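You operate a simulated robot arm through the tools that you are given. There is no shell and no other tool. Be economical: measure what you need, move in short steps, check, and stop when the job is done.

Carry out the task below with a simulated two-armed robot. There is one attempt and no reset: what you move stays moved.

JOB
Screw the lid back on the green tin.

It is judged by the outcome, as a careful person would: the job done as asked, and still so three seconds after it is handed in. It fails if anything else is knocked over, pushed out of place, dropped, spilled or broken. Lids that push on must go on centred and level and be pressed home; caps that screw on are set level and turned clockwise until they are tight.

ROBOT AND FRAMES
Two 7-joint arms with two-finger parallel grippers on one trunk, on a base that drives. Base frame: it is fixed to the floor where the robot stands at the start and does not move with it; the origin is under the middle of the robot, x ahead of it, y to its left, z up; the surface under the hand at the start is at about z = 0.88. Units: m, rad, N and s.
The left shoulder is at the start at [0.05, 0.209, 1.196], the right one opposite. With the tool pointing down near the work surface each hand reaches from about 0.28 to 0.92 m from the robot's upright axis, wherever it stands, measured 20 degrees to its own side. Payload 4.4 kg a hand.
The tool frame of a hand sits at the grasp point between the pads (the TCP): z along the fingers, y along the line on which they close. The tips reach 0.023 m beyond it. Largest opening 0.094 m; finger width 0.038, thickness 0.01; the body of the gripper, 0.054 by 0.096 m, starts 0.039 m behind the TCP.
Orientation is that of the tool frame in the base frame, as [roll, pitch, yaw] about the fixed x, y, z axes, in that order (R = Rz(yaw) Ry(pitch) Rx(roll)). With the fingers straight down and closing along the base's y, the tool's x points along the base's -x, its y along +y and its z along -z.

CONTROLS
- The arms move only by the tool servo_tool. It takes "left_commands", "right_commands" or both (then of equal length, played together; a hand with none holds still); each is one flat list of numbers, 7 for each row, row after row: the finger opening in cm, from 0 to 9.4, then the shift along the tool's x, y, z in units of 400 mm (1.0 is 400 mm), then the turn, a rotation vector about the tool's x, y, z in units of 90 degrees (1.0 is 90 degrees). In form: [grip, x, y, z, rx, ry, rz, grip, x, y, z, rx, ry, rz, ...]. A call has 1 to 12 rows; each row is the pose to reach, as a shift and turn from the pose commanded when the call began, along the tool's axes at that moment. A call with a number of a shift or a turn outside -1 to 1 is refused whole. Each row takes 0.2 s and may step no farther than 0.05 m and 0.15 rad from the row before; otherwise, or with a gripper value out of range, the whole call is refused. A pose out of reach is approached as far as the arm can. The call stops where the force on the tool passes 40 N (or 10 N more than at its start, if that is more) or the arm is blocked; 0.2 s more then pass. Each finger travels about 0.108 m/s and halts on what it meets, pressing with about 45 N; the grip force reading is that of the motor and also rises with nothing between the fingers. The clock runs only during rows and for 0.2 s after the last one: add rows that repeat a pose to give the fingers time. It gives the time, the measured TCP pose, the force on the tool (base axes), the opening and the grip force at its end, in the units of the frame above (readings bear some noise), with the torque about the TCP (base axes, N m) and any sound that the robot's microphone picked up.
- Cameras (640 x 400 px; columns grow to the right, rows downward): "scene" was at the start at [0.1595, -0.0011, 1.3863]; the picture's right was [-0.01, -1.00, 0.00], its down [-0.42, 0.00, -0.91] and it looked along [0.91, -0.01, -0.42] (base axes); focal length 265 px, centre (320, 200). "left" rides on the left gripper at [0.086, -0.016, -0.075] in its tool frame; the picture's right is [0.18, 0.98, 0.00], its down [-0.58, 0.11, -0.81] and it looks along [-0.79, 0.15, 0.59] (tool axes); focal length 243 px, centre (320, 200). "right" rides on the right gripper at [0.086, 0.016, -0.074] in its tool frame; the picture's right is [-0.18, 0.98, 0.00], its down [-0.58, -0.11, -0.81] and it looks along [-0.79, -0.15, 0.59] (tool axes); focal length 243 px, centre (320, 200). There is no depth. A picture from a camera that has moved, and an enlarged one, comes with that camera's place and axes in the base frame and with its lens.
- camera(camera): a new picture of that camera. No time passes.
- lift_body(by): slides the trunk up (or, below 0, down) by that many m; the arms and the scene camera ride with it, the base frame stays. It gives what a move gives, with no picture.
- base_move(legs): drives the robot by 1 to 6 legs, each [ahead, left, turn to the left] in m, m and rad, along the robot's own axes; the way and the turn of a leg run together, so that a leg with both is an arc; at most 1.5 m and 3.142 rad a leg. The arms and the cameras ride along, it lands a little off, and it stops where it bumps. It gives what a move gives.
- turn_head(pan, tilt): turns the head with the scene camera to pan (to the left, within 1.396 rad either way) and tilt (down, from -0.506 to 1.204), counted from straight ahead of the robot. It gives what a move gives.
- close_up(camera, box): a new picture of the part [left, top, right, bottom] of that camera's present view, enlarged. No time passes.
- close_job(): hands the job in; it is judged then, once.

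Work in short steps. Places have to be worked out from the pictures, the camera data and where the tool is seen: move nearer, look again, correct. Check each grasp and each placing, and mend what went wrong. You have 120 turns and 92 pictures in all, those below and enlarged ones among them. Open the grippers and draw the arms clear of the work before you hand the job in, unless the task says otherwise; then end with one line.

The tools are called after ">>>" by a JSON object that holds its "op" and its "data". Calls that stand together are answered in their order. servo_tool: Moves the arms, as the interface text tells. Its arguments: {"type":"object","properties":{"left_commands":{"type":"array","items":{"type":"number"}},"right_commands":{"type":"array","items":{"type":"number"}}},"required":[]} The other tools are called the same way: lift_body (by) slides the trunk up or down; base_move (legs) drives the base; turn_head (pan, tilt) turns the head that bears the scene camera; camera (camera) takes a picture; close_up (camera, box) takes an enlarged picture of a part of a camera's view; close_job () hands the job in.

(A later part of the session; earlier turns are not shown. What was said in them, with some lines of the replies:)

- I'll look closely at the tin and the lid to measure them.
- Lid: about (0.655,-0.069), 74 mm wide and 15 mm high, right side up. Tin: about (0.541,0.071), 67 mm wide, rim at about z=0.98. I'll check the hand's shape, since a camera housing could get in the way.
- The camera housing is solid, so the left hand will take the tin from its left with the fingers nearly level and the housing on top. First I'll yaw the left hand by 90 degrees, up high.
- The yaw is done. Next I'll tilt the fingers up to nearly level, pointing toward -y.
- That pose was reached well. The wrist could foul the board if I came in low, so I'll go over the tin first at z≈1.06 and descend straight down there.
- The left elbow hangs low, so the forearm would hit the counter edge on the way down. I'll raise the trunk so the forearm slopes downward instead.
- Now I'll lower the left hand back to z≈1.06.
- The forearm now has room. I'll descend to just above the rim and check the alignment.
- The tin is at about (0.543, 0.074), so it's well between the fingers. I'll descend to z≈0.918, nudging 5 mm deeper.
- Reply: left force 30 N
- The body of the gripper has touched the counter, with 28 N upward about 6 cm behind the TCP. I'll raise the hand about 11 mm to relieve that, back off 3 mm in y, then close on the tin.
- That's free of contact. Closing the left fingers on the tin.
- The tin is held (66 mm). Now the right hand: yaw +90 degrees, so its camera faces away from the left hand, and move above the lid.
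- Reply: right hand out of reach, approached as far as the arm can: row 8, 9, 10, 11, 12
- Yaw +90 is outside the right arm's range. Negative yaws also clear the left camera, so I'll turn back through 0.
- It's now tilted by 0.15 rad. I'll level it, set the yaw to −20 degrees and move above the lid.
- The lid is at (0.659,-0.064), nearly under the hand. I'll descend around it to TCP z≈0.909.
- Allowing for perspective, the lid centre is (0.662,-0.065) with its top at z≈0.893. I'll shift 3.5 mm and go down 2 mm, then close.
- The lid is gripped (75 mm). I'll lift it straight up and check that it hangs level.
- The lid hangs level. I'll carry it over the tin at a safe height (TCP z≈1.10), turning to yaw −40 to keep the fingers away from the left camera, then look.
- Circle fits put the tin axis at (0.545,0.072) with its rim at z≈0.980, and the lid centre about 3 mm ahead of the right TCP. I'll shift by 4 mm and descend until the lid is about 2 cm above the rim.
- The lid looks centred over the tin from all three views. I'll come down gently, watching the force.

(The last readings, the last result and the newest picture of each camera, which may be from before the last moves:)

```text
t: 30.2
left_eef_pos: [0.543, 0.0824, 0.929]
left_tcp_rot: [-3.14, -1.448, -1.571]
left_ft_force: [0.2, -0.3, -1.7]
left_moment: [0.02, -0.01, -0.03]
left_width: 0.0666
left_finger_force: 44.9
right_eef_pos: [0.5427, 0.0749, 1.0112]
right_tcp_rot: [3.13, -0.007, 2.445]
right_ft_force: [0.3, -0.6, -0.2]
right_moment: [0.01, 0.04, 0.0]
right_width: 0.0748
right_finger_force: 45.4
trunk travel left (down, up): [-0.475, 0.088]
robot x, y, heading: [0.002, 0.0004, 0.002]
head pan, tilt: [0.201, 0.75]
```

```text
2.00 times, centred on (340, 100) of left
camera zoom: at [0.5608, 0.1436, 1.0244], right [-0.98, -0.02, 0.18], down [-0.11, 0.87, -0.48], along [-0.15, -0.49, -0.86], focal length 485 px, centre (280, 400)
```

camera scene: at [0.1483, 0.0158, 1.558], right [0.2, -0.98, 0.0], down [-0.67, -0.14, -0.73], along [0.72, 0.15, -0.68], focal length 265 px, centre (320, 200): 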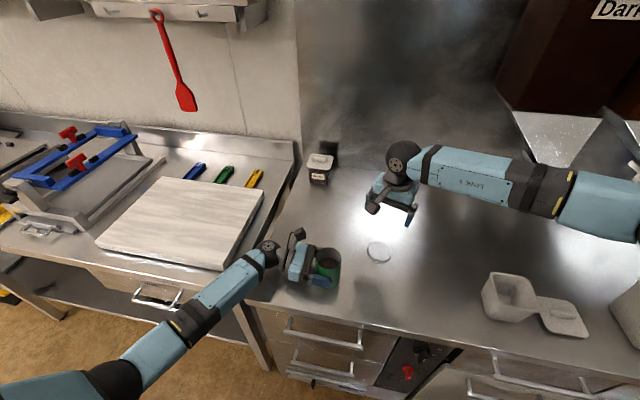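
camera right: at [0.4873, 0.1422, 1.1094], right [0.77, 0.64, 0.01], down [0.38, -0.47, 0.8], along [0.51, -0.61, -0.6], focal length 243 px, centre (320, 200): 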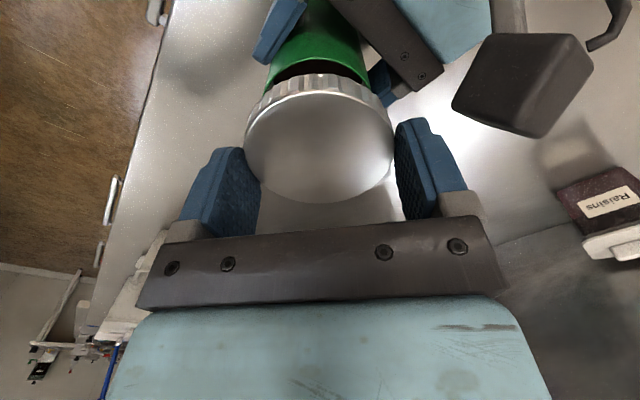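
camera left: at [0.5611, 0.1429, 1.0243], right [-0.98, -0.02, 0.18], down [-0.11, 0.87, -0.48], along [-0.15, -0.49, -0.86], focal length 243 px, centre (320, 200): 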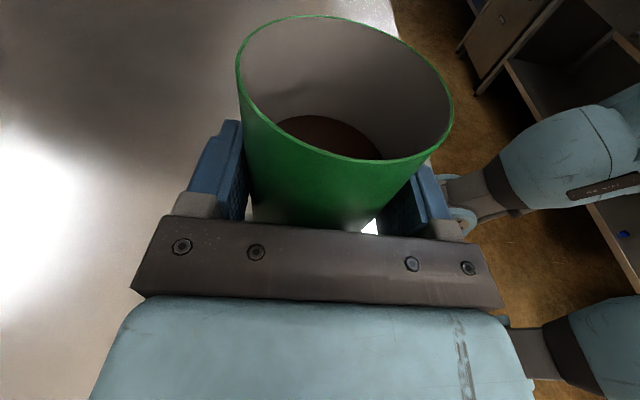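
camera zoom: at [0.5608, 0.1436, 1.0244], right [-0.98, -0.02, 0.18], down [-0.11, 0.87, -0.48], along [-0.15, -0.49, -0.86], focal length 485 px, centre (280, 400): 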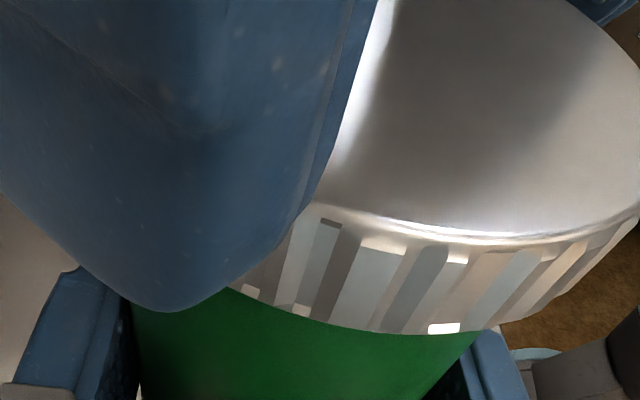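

The lid has reached rim level, centred within 1–2 mm and with no force yet. I'll keep lowering in small steps until it touches.

>>> {"op": "servo_tool", "data": {"right_commands": [6.5, 0, 0, 0.005, 0, 0, 0, 6.5, 0, 0, 0.01, 0, 0, 0, 6.5, 0, 0, 0.015, 0, 0, 0, 6.5, 0, 0, 0.015, 0, 0, 0]}}

```text
t: 31.2
left_eef_pos: [0.5434, 0.0804, 0.9293]
left_tcp_rot: [-3.141, -1.448, -1.571]
left_ft_force: [-0.3, 0.4, -0.7]
left_moment: [0.0, -0.04, -0.02]
left_width: 0.0669
left_finger_force: 45.2
right_eef_pos: [0.5432, 0.0745, 1.0064]
right_tcp_rot: [3.13, -0.007, 2.447]
right_ft_force: [0.5, -0.2, 0.1]
right_moment: [0.01, 0.01, 0.03]
right_width: 0.0752
right_finger_force: 44.9
trunk travel left (down, up): [-0.475, 0.088]
robot x, y, heading: [-0.0007, -0.0007, -0.001]
head pan, tilt: [0.201, 0.75]
```

Still no contact, so I'll go lower a little at a time.

>>> {"op": "servo_tool", "data": {"right_commands": [6.5, 0, 0, 0.004, 0, 0, 0, 6.5, 0, 0, 0.008, 0, 0, 0, 6.5, 0, 0, 0.012, 0, 0, 0, 6.5, 0, 0, 0.012, 0, 0, 0]}}

>>> {"op": "close_up", "data": {"camera": "left", "box": [180, 0, 500, 200]}}

```text
t: 32.2
left_eef_pos: [0.5446, 0.0811, 0.929]
left_tcp_rot: [-3.141, -1.449, -1.569]
left_ft_force: [-0.2, -0.3, -0.9]
left_moment: [0.02, 0.02, 0.0]
left_width: 0.0665
left_finger_force: 45.1
right_eef_pos: [0.544, 0.0744, 1.0011]
right_tcp_rot: [3.132, -0.008, 2.448]
right_ft_force: [1.0, 0.7, -0.7]
right_moment: [0.01, 0.03, -0.01]
right_width: 0.0753
right_finger_force: 45.2
trunk travel left (down, up): [-0.475, 0.088]
robot x, y, heading: [0.0011, -0.0012, -0.001]
head pan, tilt: [0.201, 0.75]
```

```text
2.00 times, centred on (340, 100) of left
camera zoom: at [0.5608, 0.1436, 1.0244], right [-0.98, -0.02, 0.18], down [-0.11, 0.87, -0.48], along [-0.15, -0.49, -0.86], focal length 485 px, centre (280, 400)
```

zoom: 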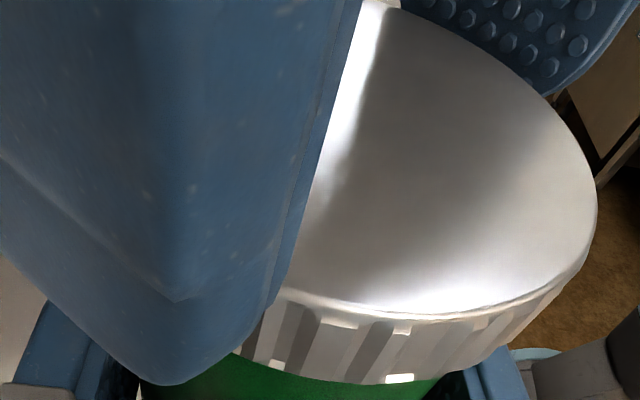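

The skirt is now around the tin. I'll lower a few more mm to find the seat.

>>> {"op": "servo_tool", "data": {"right_commands": [6.5, 0, 0, 0.004, 0, 0, 0, 6.5, 0, 0, 0.008, 0, 0, 0, 6.5, 0, 0, 0.012, 0, 0, 0, 6.5, 0, 0, 0.012, 0, 0, 0]}}

```text
t: 33.2
left_eef_pos: [0.5437, 0.0821, 0.9284]
left_tcp_rot: [3.141, -1.444, -1.566]
left_ft_force: [1.2, 0.2, 1.1]
left_moment: [-0.33, 0.17, 0.01]
left_width: 0.0666
left_finger_force: 44.9
right_eef_pos: [0.5434, 0.0749, 0.9988]
right_tcp_rot: [3.13, -0.007, 2.445]
right_ft_force: [-3.6, -3.9, 9.1]
right_moment: [-0.46, 0.2, -0.03]
right_width: 0.0752
right_finger_force: 45.4
trunk travel left (down, up): [-0.475, 0.088]
robot x, y, heading: [0.0043, -0.0004, -0.002]
head pan, tilt: [0.201, 0.75]
stopped in row 4 (right hand): the force on the tool passed its limit at 41 N (the readings are from after the stop); the commanded pose is now the measured one
```

Contact was made with a brief 41 N peak. The reaction pushes toward −x/−y, so the lid may be a millimetre or so too far +x/+y. I'll check how it sits.

>>> {"op": "close_up", "data": {"camera": "left", "box": [180, 40, 500, 240]}}

>>> {"op": "close_up", "data": {"camera": "scene", "box": [280, 230, 360, 290]}}

>>> {"op": "close_up", "data": {"camera": "right", "box": [180, 0, 460, 220]}}

```text
2.00 times, centred on (340, 140) of left
camera zoom: at [0.5606, 0.1443, 1.0244], right [-0.98, -0.03, 0.18], down [-0.11, 0.87, -0.48], along [-0.15, -0.49, -0.86], focal length 485 px, centre (280, 320)
```

zoom: 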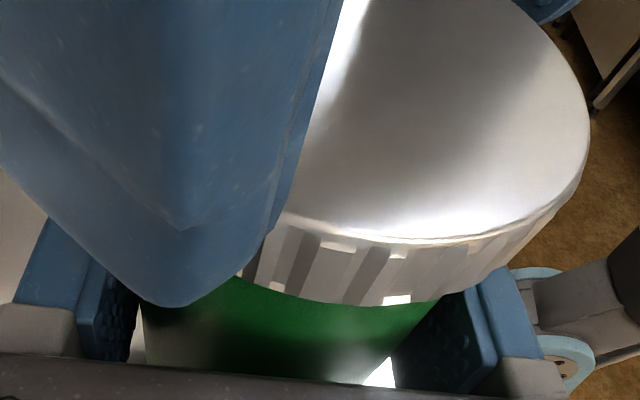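

```text
6.67 times, centred on (320, 260) of scene
camera zoom: at [0.1472, 0.0155, 1.5581], right [0.2, -0.98, 0.0], down [-0.67, -0.14, -0.73], along [0.72, 0.15, -0.68], focal length 1768 px, centre (320, -200)
```

zoom: 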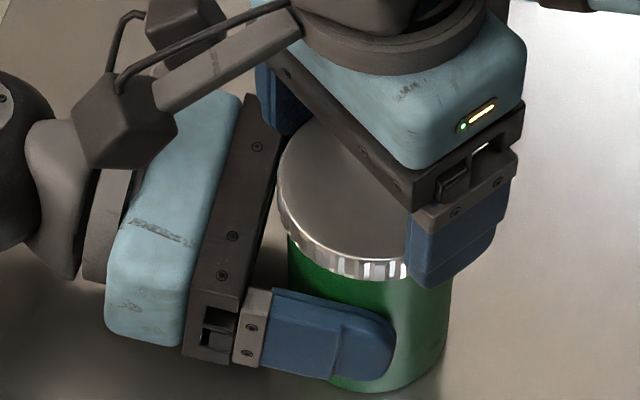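

```text
1.82 times, centred on (320, 110) of right
camera zoom: at [0.4875, 0.1414, 1.0747], right [0.77, 0.64, 0.01], down [0.37, -0.47, 0.8], along [0.52, -0.61, -0.6], focal length 441 px, centre (320, 364)
```

zoom: 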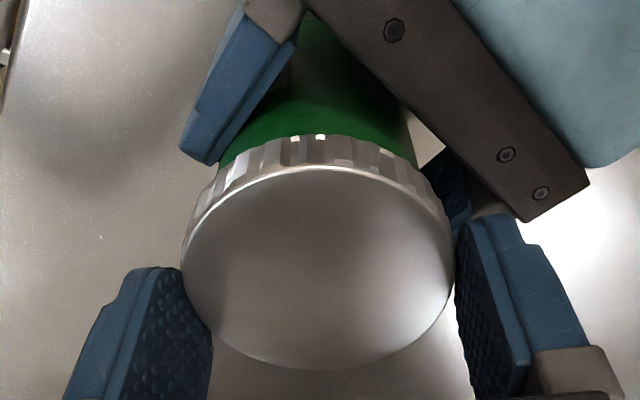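

The lid sits level and centred on the tin. First clockwise stroke: 35 degrees, pivoting about the lid centre with light downward pressure.

>>> {"op": "servo_tool", "data": {"right_commands": [6.5, -0.0004, 0.0006, 0.0005, 0, 0, 0.065, 6.5, -0.0008, 0.0012, 0.001, 0, 0, 0.13, 6.5, -0.0012, 0.0018, 0.0015, 0, 0, 0.195, 6.5, -0.0017, 0.0023, 0.002, 0, 0, 0.26, 6.5, -0.0021, 0.0029, 0.0025, 0, 0, 0.325, 6.5, -0.0025, 0.0035, 0.003, 0, 0, 0.39]}}

>>> {"op": "close_up", "data": {"camera": "scene", "box": [260, 220, 360, 290]}}

```text
t: 34.6
left_eef_pos: [0.5433, 0.0831, 0.9301]
left_tcp_rot: [-3.136, -1.447, -1.57]
left_ft_force: [19.8, 6.0, -4.9]
left_moment: [-1.05, 1.09, 0.01]
left_width: 0.0664
left_finger_force: 44.9
right_eef_pos: [0.5445, 0.0752, 0.9994]
right_tcp_rot: [3.138, -0.013, 1.833]
right_ft_force: [-23.1, -12.8, 19.7]
right_moment: [-0.47, 0.54, -0.01]
right_width: 0.0747
right_finger_force: 44.9
trunk travel left (down, up): [-0.475, 0.088]
robot x, y, heading: [-0.0002, 0.0005, 0.004]
head pan, tilt: [0.201, 0.75]
```

```text
5.71 times, centred on (310, 255) of scene
camera zoom: at [0.1466, 0.0152, 1.5582], right [0.2, -0.98, 0.0], down [-0.67, -0.14, -0.73], along [0.72, 0.15, -0.68], focal length 1516 px, centre (377, -114)
```

zoom: 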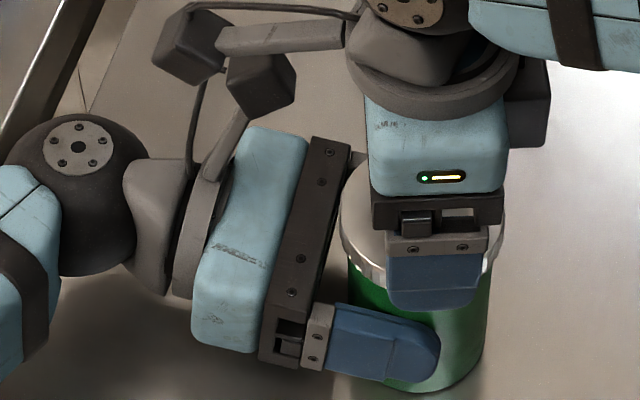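

The side force grew to 26 N, so the grip isn't quite centred on the tin. I'll open a little to let the lid settle.

>>> {"op": "servo_tool", "data": {"right_commands": [7.5, 0, 0, 0, 0, 0, 0, 8.5, 0, 0, 0, 0, 0, 0, 8.5, 0, 0, 0, 0, 0, 0]}}

>>> {"op": "camera", "data": {"camera": "right"}}

>>> {"op": "close_up", "data": {"camera": "left", "box": [180, 0, 500, 240]}}

```text
t: 35.5
left_eef_pos: [0.5422, 0.0813, 0.9295]
left_tcp_rot: [3.141, -1.447, -1.569]
left_ft_force: [-3.0, 0.1, 7.2]
left_moment: [-0.29, 0.03, -0.17]
left_width: 0.0667
left_finger_force: 45.3
right_eef_pos: [0.5465, 0.0756, 0.999]
right_tcp_rot: [3.135, -0.011, 1.833]
right_ft_force: [-1.3, 0.9, -0.2]
right_moment: [0.0, 0.02, 0.02]
right_width: 0.0848
right_finger_force: 0.0
trunk travel left (down, up): [-0.475, 0.088]
robot x, y, heading: [-0.0012, -0.0016, -0.003]
head pan, tilt: [0.201, 0.75]
```

```text
50 pictures are left
camera right: at [0.5389, 0.1622, 1.0742], right [1.0, 0.08, 0.01], down [0.04, -0.6, 0.8], along [0.06, -0.8, -0.6], focal length 243 px, centre (320, 200)
```

right: 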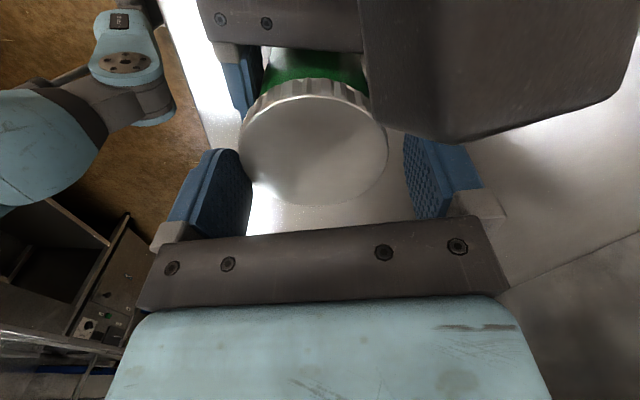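

```text
1.67 times, centred on (340, 120) of left
camera zoom: at [0.5601, 0.1437, 1.0242], right [-0.98, -0.02, 0.18], down [-0.11, 0.87, -0.48], along [-0.15, -0.49, -0.86], focal length 404 px, centre (287, 333)
```

zoom: 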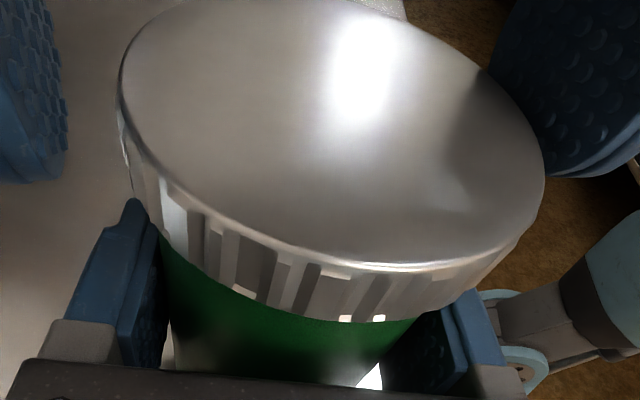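

The lid rests properly on the tin, with its centre at about (0.5425,0.072). I'll rotate back 40 degrees with the fingers open, recentre on the lid, then grip.

>>> {"op": "servo_tool", "data": {"right_commands": [8.5, -0.005, -0.0105, 0, 0, 0, 0, 8.5, -0.005, -0.0105, 0, 0, 0, -0.09, 8.5, -0.005, -0.0105, 0, 0, 0, -0.18, 8.5, -0.005, -0.0105, 0, 0, 0, -0.27, 8.5, -0.005, -0.0105, 0, 0, 0, -0.36, 8.5, -0.005, -0.0105, 0, 0, 0, -0.444, 8.5, -0.005, -0.0105, 0, 0, 0, -0.444]}}

>>> {"op": "camera", "data": {"camera": "right"}}

```text
t: 37.0
left_eef_pos: [0.5447, 0.0815, 0.9301]
left_tcp_rot: [-3.139, -1.444, -1.566]
left_ft_force: [-1.9, -3.0, 8.3]
left_moment: [-0.46, 0.05, -0.09]
left_width: 0.0665
left_finger_force: 44.8
right_eef_pos: [0.5414, 0.0721, 0.9975]
right_tcp_rot: [3.127, -0.005, 2.534]
right_ft_force: [-0.2, 0.5, -0.5]
right_moment: [0.04, -0.02, 0.04]
right_width: 0.0849
right_finger_force: 0.0
trunk travel left (down, up): [-0.475, 0.088]
robot x, y, heading: [0.0006, 0.0, 0.003]
head pan, tilt: [0.201, 0.75]
```

```text
48 pictures are left
camera right: at [0.4801, 0.1337, 1.0722], right [0.71, 0.7, 0.01], down [0.41, -0.43, 0.8], along [0.57, -0.57, -0.6], focal length 243 px, centre (320, 200)
```

right: 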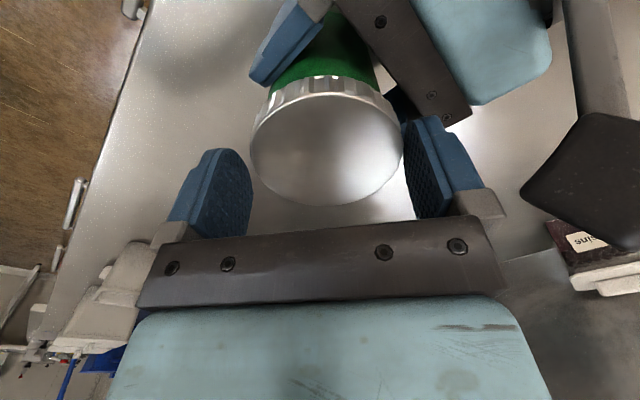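

Measured relative to the hand, the lid sits about 3 mm toward tool +y. I'll correct that and grip, then read the side force.

>>> {"op": "servo_tool", "data": {"right_commands": [8.5, -0.004, 0.0075, 0, 0, 0, 0, 8, -0.004, 0.0075, 0, 0, 0, 0, 7.2, -0.004, 0.0075, 0, 0, 0, 0, 6.5, -0.004, 0.0075, 0, 0, 0, 0, 6.5, -0.004, 0.0075, 0, 0, 0, 0]}}

```text
t: 38.2
left_eef_pos: [0.5446, 0.0823, 0.9294]
left_tcp_rot: [-3.14, -1.447, -1.568]
left_ft_force: [-2.2, -4.8, 11.1]
left_moment: [-0.03, -0.13, -0.03]
left_width: 0.0665
left_finger_force: 45.0
right_eef_pos: [0.5461, 0.0727, 0.9966]
right_tcp_rot: [3.13, -0.006, 2.531]
right_ft_force: [3.4, 4.5, -0.4]
right_moment: [-0.06, -0.03, -0.02]
right_width: 0.0752
right_finger_force: 45.2
trunk travel left (down, up): [-0.475, 0.088]
robot x, y, heading: [-0.0022, 0.0021, -0.002]
head pan, tilt: [0.201, 0.75]
```

The side force is only 5 N, so it's well centred. Turning clockwise 40 degrees with slight downward pressure.

>>> {"op": "servo_tool", "data": {"right_commands": [6.5, 0, 0, 0.0015, 0, 0, 0.065, 6.5, 0, 0, 0.002, 0, 0, 0.13, 6.5, 0, 0, 0.002, 0, 0, 0.195, 6.5, 0, 0, 0.0025, 0, 0, 0.26, 6.5, 0, 0, 0.0025, 0, 0, 0.325, 6.5, 0, 0, 0.003, 0, 0, 0.39, 6.5, 0, 0, 0.003, 0, 0, 0.444]}}

```text
t: 39.9
left_eef_pos: [0.5438, 0.0826, 0.9305]
left_tcp_rot: [-3.138, -1.444, -1.569]
left_ft_force: [11.0, 6.5, 1.8]
left_moment: [-1.05, 0.83, -0.02]
left_width: 0.0664
left_finger_force: 44.6
right_eef_pos: [0.5446, 0.0722, 0.9962]
right_tcp_rot: [3.135, -0.014, 1.83]
right_ft_force: [-13.2, -12.3, 11.7]
right_moment: [-0.47, -0.03, 0.03]
right_width: 0.075
right_finger_force: 44.7
trunk travel left (down, up): [-0.475, 0.088]
robot x, y, heading: [-0.0024, -0.0014, -0.001]
head pan, tilt: [0.201, 0.75]
```

Torque is still about 0, so it isn't tight yet. I'll open, swing back and regrip in one call.

>>> {"op": "servo_tool", "data": {"right_commands": [7.5, 0, 0, 0, 0, 0, 0, 8.5, 0, 0, 0, 0, 0, 0, 8.5, -0.001, -0.002, 0, 0, 0, -0.09, 8.5, -0.001, -0.002, 0, 0, 0, -0.18, 8.5, -0.001, -0.002, 0, 0, 0, -0.27, 8.5, -0.001, -0.002, 0, 0, 0, -0.36, 8.5, -0.001, -0.002, 0, 0, 0, -0.444, 8.5, -0.001, -0.002, 0, 0, 0, -0.444, 7.5, -0.001, -0.002, 0, 0, 0, -0.444, 6.5, -0.001, -0.002, 0, 0, 0, -0.444, 6.5, -0.001, -0.002, 0, 0, 0, -0.444]}}

>>> {"op": "camera", "data": {"camera": "right"}}

>>> {"op": "close_up", "data": {"camera": "left", "box": [180, 0, 500, 240]}}

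```text
t: 42.2
left_eef_pos: [0.5433, 0.0835, 0.9289]
left_tcp_rot: [-3.141, -1.447, -1.568]
left_ft_force: [-1.3, -0.2, 9.3]
left_moment: [0.07, 0.0, -0.04]
left_width: 0.0665
left_finger_force: 45.3
right_eef_pos: [0.5454, 0.0741, 0.9969]
right_tcp_rot: [3.126, -0.005, 2.53]
right_ft_force: [1.8, 1.8, 0.7]
right_moment: [-0.05, -0.01, -0.03]
right_width: 0.0745
right_finger_force: 45.1
trunk travel left (down, up): [-0.475, 0.088]
robot x, y, heading: [0.0016, 0.0025, 0.003]
head pan, tilt: [0.201, 0.75]
```

```text
47 pictures are left
camera right: at [0.4836, 0.1357, 1.0725], right [0.71, 0.7, 0.01], down [0.41, -0.43, 0.8], along [0.57, -0.57, -0.6], focal length 243 px, centre (320, 200)
```

right: 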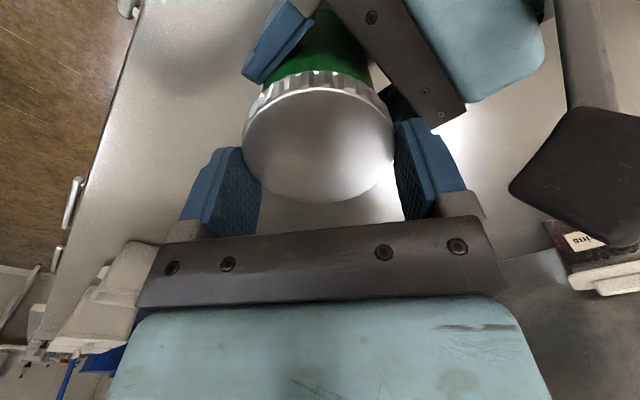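

```text
1.67 times, centred on (340, 120) of left
camera zoom: at [0.5606, 0.1444, 1.0241], right [-0.98, -0.03, 0.18], down [-0.11, 0.87, -0.48], along [-0.15, -0.49, -0.86], focal length 404 px, centre (287, 333)
```

zoom: 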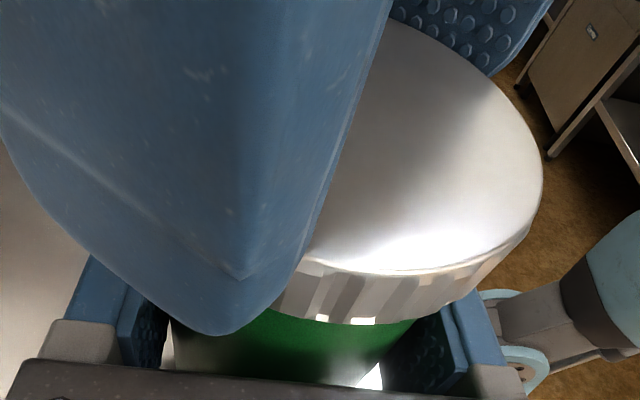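

The lid is level and the grip centred. Next stroke, with a slightly firmer push and a small lateral correction.

>>> {"op": "servo_tool", "data": {"right_commands": [6.5, 0, -0.0003, 0.002, 0, 0, 0.065, 6.5, 0, -0.0006, 0.003, 0, 0, 0.13, 6.5, 0, -0.001, 0.0035, 0, 0, 0.195, 6.5, 0, -0.0014, 0.004, 0, 0, 0.26, 6.5, 0, -0.0018, 0.004, 0, 0, 0.325, 6.5, 0, -0.0022, 0.0045, 0, 0, 0.39, 6.5, 0.0004, -0.0024, 0.0045, 0, 0, 0.444]}}

```text
t: 43.9
left_eef_pos: [0.543, 0.0822, 0.9288]
left_tcp_rot: [-3.138, -1.445, -1.572]
left_ft_force: [14.2, -2.4, -10.5]
left_moment: [-0.25, 0.16, 0.24]
left_width: 0.0665
left_finger_force: 45.3
right_eef_pos: [0.5436, 0.0724, 0.995]
right_tcp_rot: [3.133, -0.013, 1.833]
right_ft_force: [-5.4, 0.2, 37.7]
right_moment: [-0.06, 0.06, -0.01]
right_width: 0.0744
right_finger_force: 45.4
trunk travel left (down, up): [-0.475, 0.088]
robot x, y, heading: [0.0038, -0.0027, 0.0]
head pan, tilt: [0.201, 0.75]
```

Downward load is 38 N, close to the limit. I'll regrip, easing off about 0.5 mm.

>>> {"op": "servo_tool", "data": {"right_commands": [7.5, 0, 0, -0.001, 0, 0, 0, 8.5, 0, 0, -0.001, 0, 0, 0, 8.5, -0.001, 0, -0.001, 0, 0, -0.09, 8.5, -0.001, 0, -0.001, 0, 0, -0.18, 8.5, -0.001, 0, -0.001, 0, 0, -0.27, 8.5, -0.001, 0, -0.001, 0, 0, -0.36, 8.5, -0.001, 0, -0.001, 0, 0, -0.444, 8.5, -0.001, 0, -0.001, 0, 0, -0.444, 7.5, -0.001, 0, -0.001, 0, 0, -0.444, 6.5, -0.001, 0, -0.001, 0, 0, -0.444, 6.5, -0.001, 0, -0.001, 0, 0, -0.444]}}

>>> {"op": "close_up", "data": {"camera": "right", "box": [220, 20, 420, 220]}}

```text
t: 46.2
left_eef_pos: [0.5428, 0.0808, 0.9288]
left_tcp_rot: [-3.141, -1.448, -1.569]
left_ft_force: [-10.6, -12.1, 10.9]
left_moment: [0.82, -0.44, -0.18]
left_width: 0.0665
left_finger_force: 44.4
right_eef_pos: [0.5447, 0.074, 0.9946]
right_tcp_rot: [3.126, -0.006, 2.529]
right_ft_force: [13.2, 13.6, -3.5]
right_moment: [0.3, -0.32, -0.03]
right_width: 0.0734
right_finger_force: 45.4
trunk travel left (down, up): [-0.475, 0.088]
robot x, y, heading: [0.0024, -0.0029, -0.006]
head pan, tilt: [0.201, 0.75]
```

```text
2.00 times, centred on (320, 120) of right
camera zoom: at [0.4832, 0.1347, 1.0699], right [0.71, 0.7, 0.01], down [0.41, -0.43, 0.8], along [0.57, -0.57, -0.6], focal length 485 px, centre (320, 360)
```

zoom: 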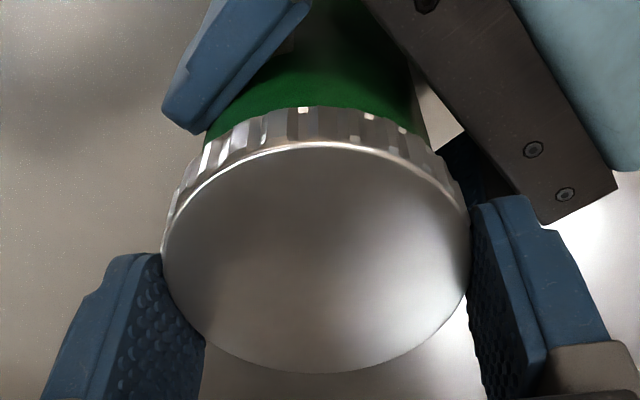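

There's a 19 N side load along the closing direction, so I'll shift +0.8 mm along tool y at the start and do another stroke.

>>> {"op": "servo_tool", "data": {"right_commands": [6.5, 0, 0.002, 0.001, 0, 0, 0, 6.5, 0, 0.002, 0.002, 0, 0, 0.065, 6.5, 0, 0.0018, 0.002, 0, 0, 0.13, 6.5, 0, 0.0014, 0.002, 0, 0, 0.195, 6.5, 0, 0.001, 0.0025, 0, 0, 0.26, 6.5, 0, 0.0006, 0.0025, 0, 0, 0.325, 6.5, 0, 0.0003, 0.003, 0, 0, 0.39, 6.5, 0, 0, 0.003, 0, 0, 0.444]}}

```text
t: 48.0
left_eef_pos: [0.5428, 0.0814, 0.9282]
left_tcp_rot: [-3.138, -1.445, -1.574]
left_ft_force: [-9.3, -16.2, 7.7]
left_moment: [0.47, 0.3, -0.03]
left_width: 0.0667
left_finger_force: 44.7
right_eef_pos: [0.5438, 0.0719, 0.9944]
right_tcp_rot: [3.136, -0.014, 1.833]
right_ft_force: [9.8, 14.3, 0.3]
right_moment: [0.06, -0.88, -0.04]
right_width: 0.0729
right_finger_force: 44.6
trunk travel left (down, up): [-0.475, 0.088]
robot x, y, heading: [-0.0033, -0.0009, 0.006]
head pan, tilt: [0.201, 0.75]
```

The grip width is creeping down (75→73 mm). I'll open and inspect how the lid sits.

>>> {"op": "servo_tool", "data": {"right_commands": [7.5, 0, 0, 0, 0, 0, 0, 8.5, 0, 0, 0, 0, 0, 0, 8.5, 0, 0, 0, 0, 0, 0]}}

>>> {"op": "close_up", "data": {"camera": "left", "box": [180, 0, 500, 240]}}

>>> {"op": "close_up", "data": {"camera": "right", "box": [180, 20, 440, 220]}}

>>> {"op": "close_up", "data": {"camera": "scene", "box": [280, 230, 360, 290]}}

```text
t: 48.9
left_eef_pos: [0.5454, 0.0834, 0.929]
left_tcp_rot: [-3.137, -1.447, -1.568]
left_ft_force: [0.8, 4.3, 8.2]
left_moment: [-0.11, 0.11, -0.01]
left_width: 0.0664
left_finger_force: 44.9
right_eef_pos: [0.5441, 0.0718, 0.9928]
right_tcp_rot: [3.136, -0.01, 1.835]
right_ft_force: [-0.2, -0.1, 0.4]
right_moment: [0.04, -0.01, -0.02]
right_width: 0.0849
right_finger_force: 0.0
trunk travel left (down, up): [-0.475, 0.088]
robot x, y, heading: [0.0012, 0.0019, -0.001]
head pan, tilt: [0.201, 0.75]
```

```text
1.67 times, centred on (340, 120) of left
camera zoom: at [0.5614, 0.1458, 1.0241], right [-0.98, -0.03, 0.18], down [-0.11, 0.87, -0.48], along [-0.15, -0.49, -0.86], focal length 404 px, centre (287, 333)
```

zoom: 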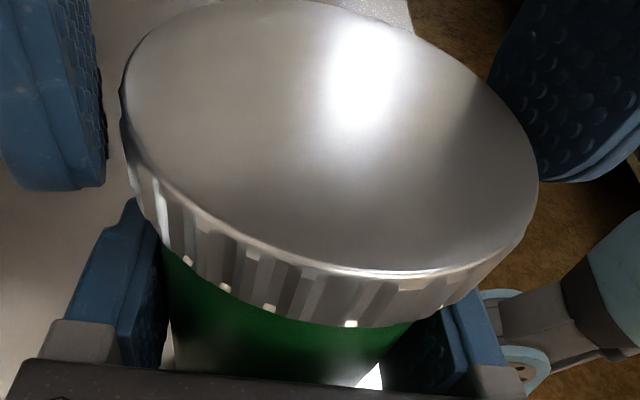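

```text
2.00 times, centred on (310, 120) of right
camera zoom: at [0.5365, 0.1591, 1.069], right [1.0, 0.08, 0.0], down [0.04, -0.6, 0.8], along [0.06, -0.8, -0.6], focal length 485 px, centre (340, 360)
```

zoom: 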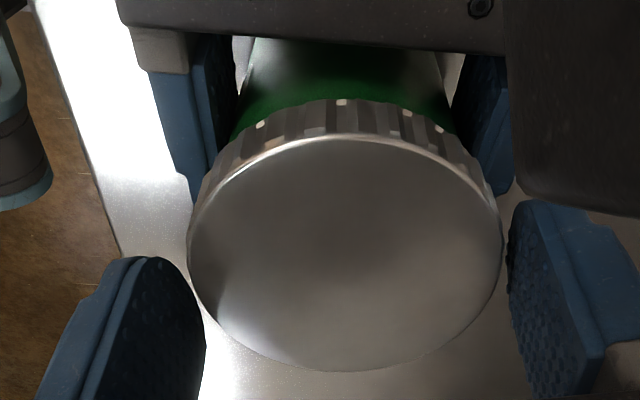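

```text
6.67 times, centred on (320, 260) of scene
camera zoom: at [0.1479, 0.0164, 1.5581], right [0.2, -0.98, 0.0], down [-0.67, -0.14, -0.73], along [0.72, 0.15, -0.68], focal length 1768 px, centre (320, -200)
```

zoom: 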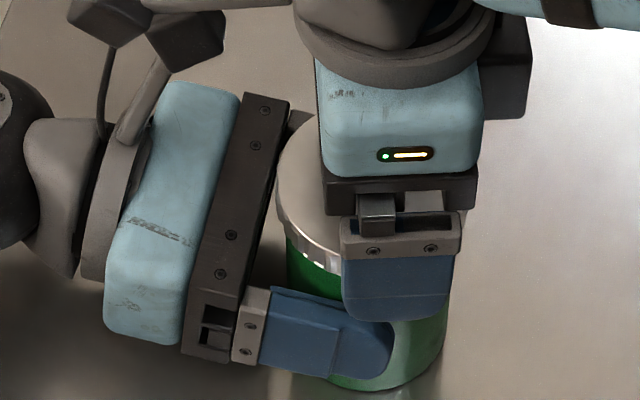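

The lid is level and about 2.5 mm lower than at first, so it is threading down. I'll do the next back-swing, grip and clockwise stroke in one call.

>>> {"op": "servo_tool", "data": {"right_commands": [8.5, 0.002, 0.0025, 0, 0, 0, -0.09, 8.5, 0.002, 0.0025, 0, 0, 0, -0.18, 8.5, 0.002, 0.0025, 0, 0, 0, -0.27, 8.5, 0.002, 0.0025, 0, 0, 0, -0.36, 8.5, 0.002, 0.0025, 0, 0, 0, -0.444, 7.2, 0.002, 0.0025, 0, 0, 0, -0.444, 6.2, 0.002, 0.0025, 0, 0, 0, -0.444, 6.2, 0.002, 0.0025, 0.001, 0, 0, -0.36, 6.2, 0.002, 0.0025, 0.0015, 0, 0, -0.27, 6.2, 0.002, 0.0025, 0.002, 0, 0, -0.18, 6.2, 0.002, 0.0025, 0.0025, 0, 0, -0.09, 6.2, 0.002, 0.0025, 0.003, 0, 0, 0]}}

```text
t: 51.5
left_eef_pos: [0.5434, 0.0845, 0.9269]
left_tcp_rot: [3.132, -1.444, -1.556]
left_ft_force: [3.4, 13.1, 1.9]
left_moment: [-0.06, 0.1, -0.44]
left_width: 0.0674
left_finger_force: 45.1
right_eef_pos: [0.5447, 0.0718, 0.9933]
right_tcp_rot: [3.136, -0.008, 1.83]
right_ft_force: [-4.8, -12.4, 7.4]
right_moment: [-0.57, 0.02, 0.59]
right_width: 0.0735
right_finger_force: 46.0
trunk travel left (down, up): [-0.475, 0.088]
robot x, y, heading: [0.0007, 0.0, 0.003]
head pan, tilt: [0.201, 0.75]
```

Torque has risen to 0.6 N·m, so it's tightening. I'll open, then do another stroke.

>>> {"op": "servo_tool", "data": {"right_commands": [7.5, 0, 0, 0, 0, 0, 0, 8.5, 0, 0, 0, 0, 0, 0, 8.5, 0, 0, 0, 0, 0, 0]}}

>>> {"op": "close_up", "data": {"camera": "left", "box": [180, 0, 500, 240]}}

>>> {"op": "close_up", "data": {"camera": "right", "box": [180, 20, 440, 220]}}

```text
t: 52.2
left_eef_pos: [0.5437, 0.0815, 0.9284]
left_tcp_rot: [3.131, -1.446, -1.558]
left_ft_force: [0.1, -1.1, 0.2]
left_moment: [0.09, 0.01, 0.02]
left_width: 0.0672
left_finger_force: 45.2
right_eef_pos: [0.5448, 0.0733, 0.9935]
right_tcp_rot: [3.135, -0.013, 1.831]
right_ft_force: [-0.8, -0.4, -0.2]
right_moment: [-0.02, 0.02, 0.05]
right_width: 0.085
right_finger_force: 0.1
trunk travel left (down, up): [-0.475, 0.088]
robot x, y, heading: [-0.0006, -0.0022, 0.001]
head pan, tilt: [0.201, 0.75]
```

```text
1.67 times, centred on (340, 120) of left
camera zoom: at [0.5609, 0.144, 1.0234], right [-0.98, -0.03, 0.18], down [-0.11, 0.87, -0.48], along [-0.15, -0.49, -0.86], focal length 404 px, centre (287, 333)
```

zoom: 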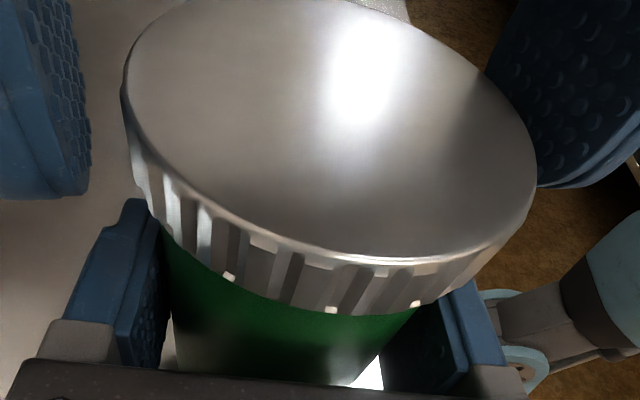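

```text
2.00 times, centred on (310, 120) of right
camera zoom: at [0.5379, 0.1598, 1.0685], right [1.0, 0.08, 0.0], down [0.04, -0.6, 0.8], along [0.06, -0.8, -0.6], focal length 485 px, centre (340, 360)
```

zoom: 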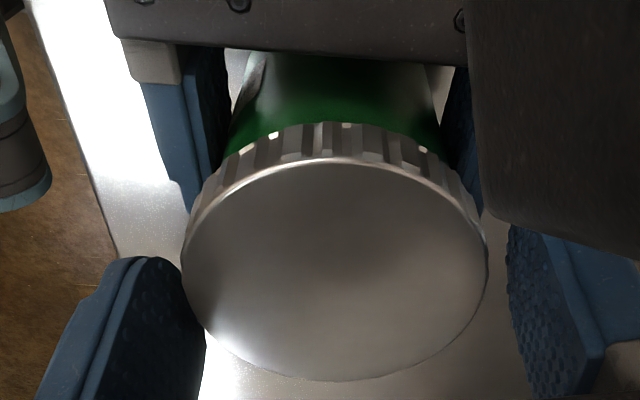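

The lid and tin shifted about 4 mm toward −y in the left grip during that stroke. I'll recentre on the lid (about 3 mm) and do another stroke, with no extra push at first.

>>> {"op": "servo_tool", "data": {"right_commands": [8.5, -0.0068, -0.0053, 0, 0, 0, -0.09, 8.5, -0.0068, -0.0053, 0, 0, 0, -0.18, 8.5, -0.0068, -0.0053, 0, 0, 0, -0.27, 8.5, -0.0068, -0.0053, 0, 0, 0, -0.36, 8.5, -0.0068, -0.0053, 0, 0, 0, -0.444, 8.5, -0.0068, -0.0053, 0, 0, 0, -0.444, 7.2, -0.0068, -0.0053, 0, 0, 0, -0.444, 6.2, -0.0068, -0.0053, 0, 0, 0, -0.444, 6.2, -0.0068, -0.0053, 0, 0, 0, -0.444]}}

>>> {"op": "close_up", "data": {"camera": "right", "box": [180, 20, 440, 220]}}

>>> {"op": "close_up", "data": {"camera": "scene", "box": [280, 230, 360, 290]}}

```text
t: 54.2
left_eef_pos: [0.5433, 0.0811, 0.9276]
left_tcp_rot: [3.132, -1.447, -1.56]
left_ft_force: [-10.8, -13.7, 1.0]
left_moment: [0.68, -0.51, -0.1]
left_width: 0.067
left_finger_force: 44.9
right_eef_pos: [0.5441, 0.0708, 0.993]
right_tcp_rot: [3.127, -0.003, 2.532]
right_ft_force: [10.3, 13.2, -2.5]
right_moment: [0.22, -0.16, -0.02]
right_width: 0.0726
right_finger_force: 45.1
trunk travel left (down, up): [-0.475, 0.088]
robot x, y, heading: [-0.0014, -0.0035, -0.003]
head pan, tilt: [0.201, 0.75]
```

```text
2.00 times, centred on (310, 120) of right
camera zoom: at [0.4825, 0.133, 1.068], right [0.71, 0.7, 0.01], down [0.41, -0.43, 0.8], along [0.57, -0.57, -0.6], focal length 485 px, centre (340, 360)
```

zoom: 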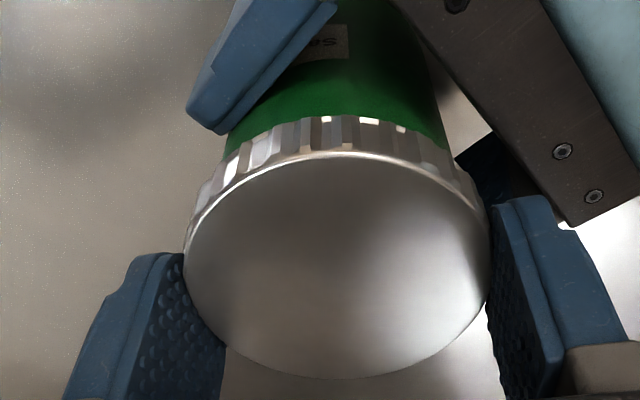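

```text
6.67 times, centred on (320, 260) of scene
camera zoom: at [0.1488, 0.0159, 1.558], right [0.2, -0.98, 0.0], down [-0.67, -0.14, -0.73], along [0.72, 0.15, -0.68], focal length 1768 px, centre (320, -200)
```

zoom: 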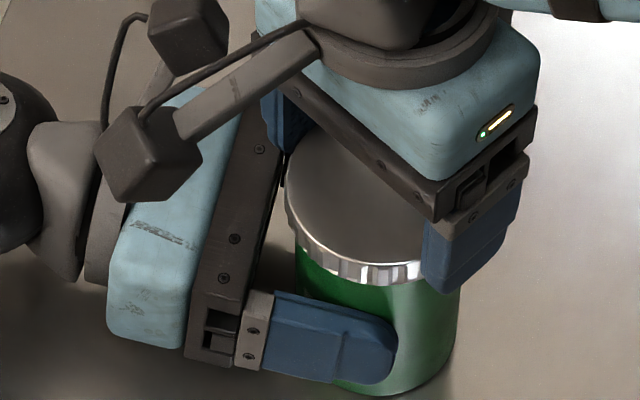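

The label has come into view, so the tin itself turned in the left grip: the lid was biting at about 0.6 N·m. One more stroke to confirm, with a small recentring.

>>> {"op": "servo_tool", "data": {"right_commands": [6.2, 0, 0.002, 0, 0, 0, 0, 6.2, 0, 0.002, 0.0005, 0, 0, 0.045, 6.2, 0, 0.002, 0.001, 0, 0, 0.09, 6.2, 0, 0.002, 0.001, 0, 0, 0.135, 6.2, 0, 0.002, 0.001, 0, 0, 0.18]}}

>>> {"op": "close_up", "data": {"camera": "right", "box": [180, 20, 440, 220]}}

```text
t: 55.5
left_eef_pos: [0.5428, 0.0824, 0.9288]
left_tcp_rot: [3.134, -1.445, -1.562]
left_ft_force: [-7.3, 8.4, -1.9]
left_moment: [0.06, 0.23, -1.66]
left_width: 0.0666
left_finger_force: 45.1
right_eef_pos: [0.5443, 0.0706, 0.9915]
right_tcp_rot: [3.132, -0.008, 2.248]
right_ft_force: [4.2, -7.7, 7.3]
right_moment: [-0.28, -0.46, 1.72]
right_width: 0.0725
right_finger_force: 44.9
trunk travel left (down, up): [-0.475, 0.088]
robot x, y, heading: [0.0047, -0.0003, 0.001]
head pan, tilt: [0.201, 0.75]
```

```text
2.00 times, centred on (310, 120) of right
camera zoom: at [0.5023, 0.1472, 1.0673], right [0.88, 0.47, 0.01], down [0.28, -0.53, 0.8], along [0.38, -0.7, -0.6], focal length 485 px, centre (340, 360)
```

zoom: 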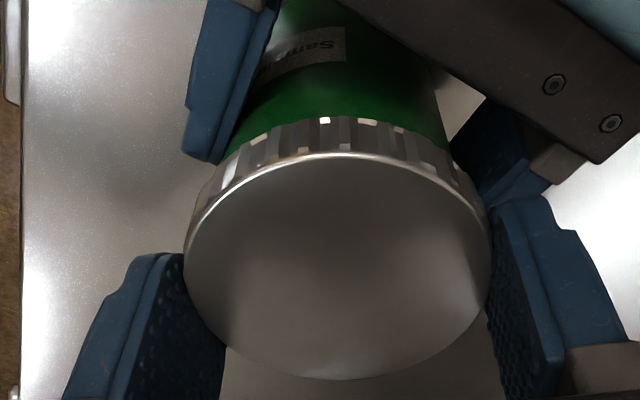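

Torque is 1.7 N·m and the lid and tin now turn as one (the label stays fixed relative to the lid), so it's tight. I'll open the right hand and lift it straight up.

>>> {"op": "servo_tool", "data": {"right_commands": [7, 0, 0, 0, 0, 0, 0, 8.6, 0, 0, 0, 0, 0, 0, 8.6, 0, 0, 0, 0, 0, 0, 8.6, 0, 0, -0.04, 0, 0, 0, 8.6, 0, 0, -0.1, 0, 0, 0, 8.6, 0, 0, -0.2, 0, 0, 0, 8.6, 0, 0, -0.32, 0, 0, 0, 8.6, 0, 0, -0.44, 0, 0, 0, 8.6, 0, 0, -0.5, 0, 0, 0]}}

>>> {"op": "close_up", "data": {"camera": "scene", "box": [240, 190, 400, 310]}}

>>> {"op": "close_up", "data": {"camera": "left", "box": [120, 0, 520, 250]}}

```text
t: 57.5
left_eef_pos: [0.5444, 0.0828, 0.9286]
left_tcp_rot: [3.136, -1.445, -1.56]
left_ft_force: [-0.9, 0.6, 0.6]
left_moment: [0.09, -0.01, 0.06]
left_width: 0.0666
left_finger_force: 45.1
right_eef_pos: [0.5441, 0.0685, 1.1927]
right_tcp_rot: [3.131, -0.009, 2.247]
right_ft_force: [-0.3, -0.4, -0.2]
right_moment: [0.0, -0.01, -0.01]
right_width: 0.0858
right_finger_force: 0.0
trunk travel left (down, up): [-0.475, 0.088]
robot x, y, heading: [-0.0012, 0.0003, 0.002]
head pan, tilt: [0.201, 0.75]
```

```text
3.33 times, centred on (320, 250) of scene
camera zoom: at [0.1483, 0.0159, 1.558], right [0.2, -0.98, 0.0], down [-0.67, -0.14, -0.73], along [0.72, 0.15, -0.68], focal length 884 px, centre (320, 33)
```

zoom: 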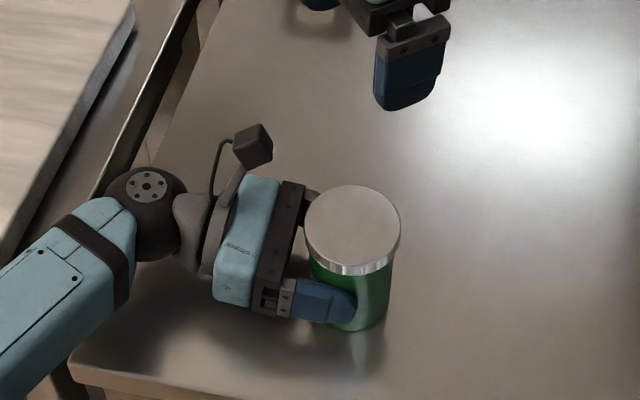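

```text
1.60 times, centred on (320, 125) of left
camera zoom: at [0.5611, 0.1445, 1.0236], right [-0.98, -0.03, 0.18], down [-0.11, 0.87, -0.48], along [-0.15, -0.49, -0.86], focal length 388 px, centre (320, 320)
```

zoom: 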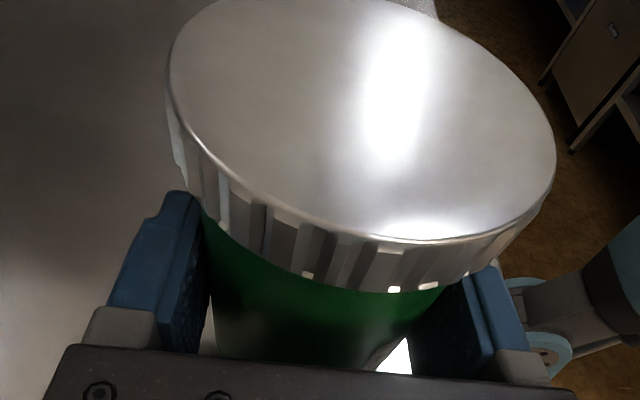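

The lid is on level and centred. Now I'll open the left hand slowly while the right hand moves clear toward −y.

>>> {"op": "servo_tool", "data": {"left_commands": [7.2, 0, 0, 0, 0, 0, 0, 8, 0, 0, 0, 0, 0, 0, 9.4, 0, 0, 0, 0, 0, 0, 9.4, 0, 0, 0, 0, 0, 0, 9.4, 0, 0, 0, 0, 0, 0, 9.4, 0, 0, 0, 0, 0, 0], "right_commands": [8.6, -0.078, -0.063, 0, 0, 0, 0, 8.6, -0.156, -0.125, 0, 0, 0, 0, 8.6, -0.234, -0.188, 0, 0, 0, 0, 8.6, -0.312, -0.25, 0, 0, 0, 0, 8.6, -0.39, -0.313, 0, 0, 0, 0, 8.6, -0.39, -0.313, 0, 0, 0, 0]}}

>>> {"op": "close_up", "data": {"camera": "left", "box": [120, 0, 520, 250]}}

```text
t: 58.9
left_eef_pos: [0.5447, 0.0838, 0.9282]
left_tcp_rot: [3.132, -1.448, -1.557]
left_ft_force: [-0.8, 0.3, -0.7]
left_moment: [0.02, 0.04, -0.05]
left_width: 0.094
left_finger_force: 0.0
right_eef_pos: [0.5467, -0.1318, 1.187]
right_tcp_rot: [3.132, -0.01, 2.248]
right_ft_force: [-0.7, 0.5, 0.1]
right_moment: [0.01, 0.01, 0.0]
right_width: 0.0862
right_finger_force: 0.1
trunk travel left (down, up): [-0.475, 0.088]
robot x, y, heading: [0.0004, -0.0013, -0.0]
head pan, tilt: [0.201, 0.75]
```

```text
1.60 times, centred on (320, 125) of left
camera zoom: at [0.5615, 0.1454, 1.0232], right [-0.98, -0.03, 0.18], down [-0.11, 0.87, -0.48], along [-0.15, -0.49, -0.86], focal length 388 px, centre (320, 320)
```

zoom: 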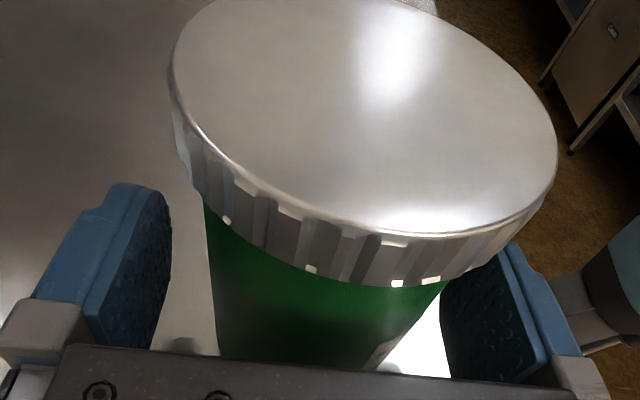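

Both are free. I'll raise the left hand straight up, reversing its approach, backing off 8 mm first.

>>> {"op": "servo_tool", "data": {"left_commands": [9.4, 0, 0, -0.02, 0, 0, 0, 9.4, 0.03, 0, -0.024, 0, 0, 0, 9.4, 0.07, 0, -0.029, 0, 0, 0, 9.4, 0.12, 0, -0.035, 0, 0, 0, 9.4, 0.18, 0, -0.042, 0, 0, 0, 9.4, 0.26, 0, -0.052, 0, 0, 0, 9.4, 0.347, 0, -0.062, 0, 0, 0, 9.4, 0.347, 0, -0.12, 0, 0, 0, 9.4, 0.347, 0, -0.24, 0, 0, 0, 9.4, 0.347, 0, -0.35, 0, 0, 0, 9.4, 0.347, 0, -0.35, 0, 0, 0]}}

>>> {"op": "camera", "data": {"camera": "scene"}}

>>> {"op": "close_up", "data": {"camera": "scene", "box": [280, 220, 380, 300]}}

```text
t: 61.2
left_eef_pos: [0.5396, 0.2061, 1.0829]
left_tcp_rot: [3.133, -1.446, -1.56]
left_ft_force: [-0.4, 0.3, -0.9]
left_moment: [0.03, 0.05, 0.0]
left_width: 0.0942
left_finger_force: 0.1
right_eef_pos: [0.5474, -0.1339, 1.187]
right_tcp_rot: [3.131, -0.01, 2.248]
right_ft_force: [0.7, -0.6, -0.4]
right_moment: [0.02, -0.02, 0.0]
right_width: 0.0858
right_finger_force: 0.1
trunk travel left (down, up): [-0.475, 0.088]
robot x, y, heading: [0.0018, -0.001, 0.002]
head pan, tilt: [0.201, 0.75]
```

```text
33 pictures are left
camera scene: at [0.1488, 0.0151, 1.558], right [0.2, -0.98, 0.0], down [-0.67, -0.14, -0.73], along [0.72, 0.15, -0.68], focal length 265 px, centre (320, 200)
```

scene: 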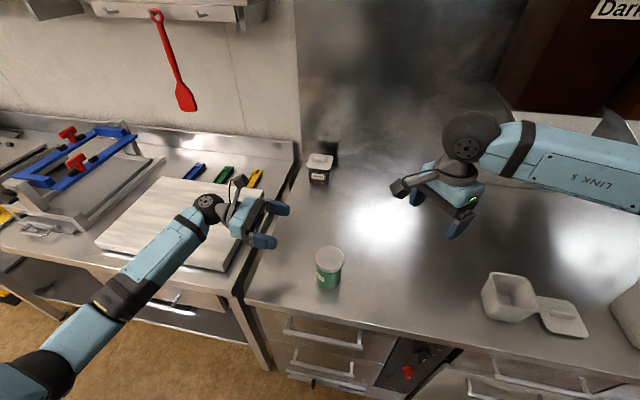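

```text
5.00 times, centred on (330, 260) of scene
camera zoom: at [0.1488, 0.0151, 1.558], right [0.2, -0.98, 0.0], down [-0.67, -0.14, -0.73], along [0.72, 0.15, -0.68], focal length 1326 px, centre (270, -100)
```

zoom: 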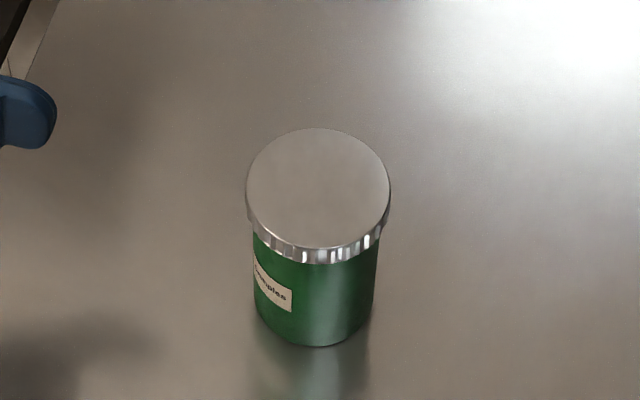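

The tin stands upright with the lid level, centred and tight, both hands are clear, and nothing else has moved. Handing the job in.

>>> {"op": "close_job", "data": {}}

```text
The job is handed in.
```

The lid is screwed onto the green tin, level and centred. On the last clockwise turn it took about 1.7 N·m and the tin turned with it. The tin ended up turned in place and a few millimetres from where it stood. Nothing else was disturbed.
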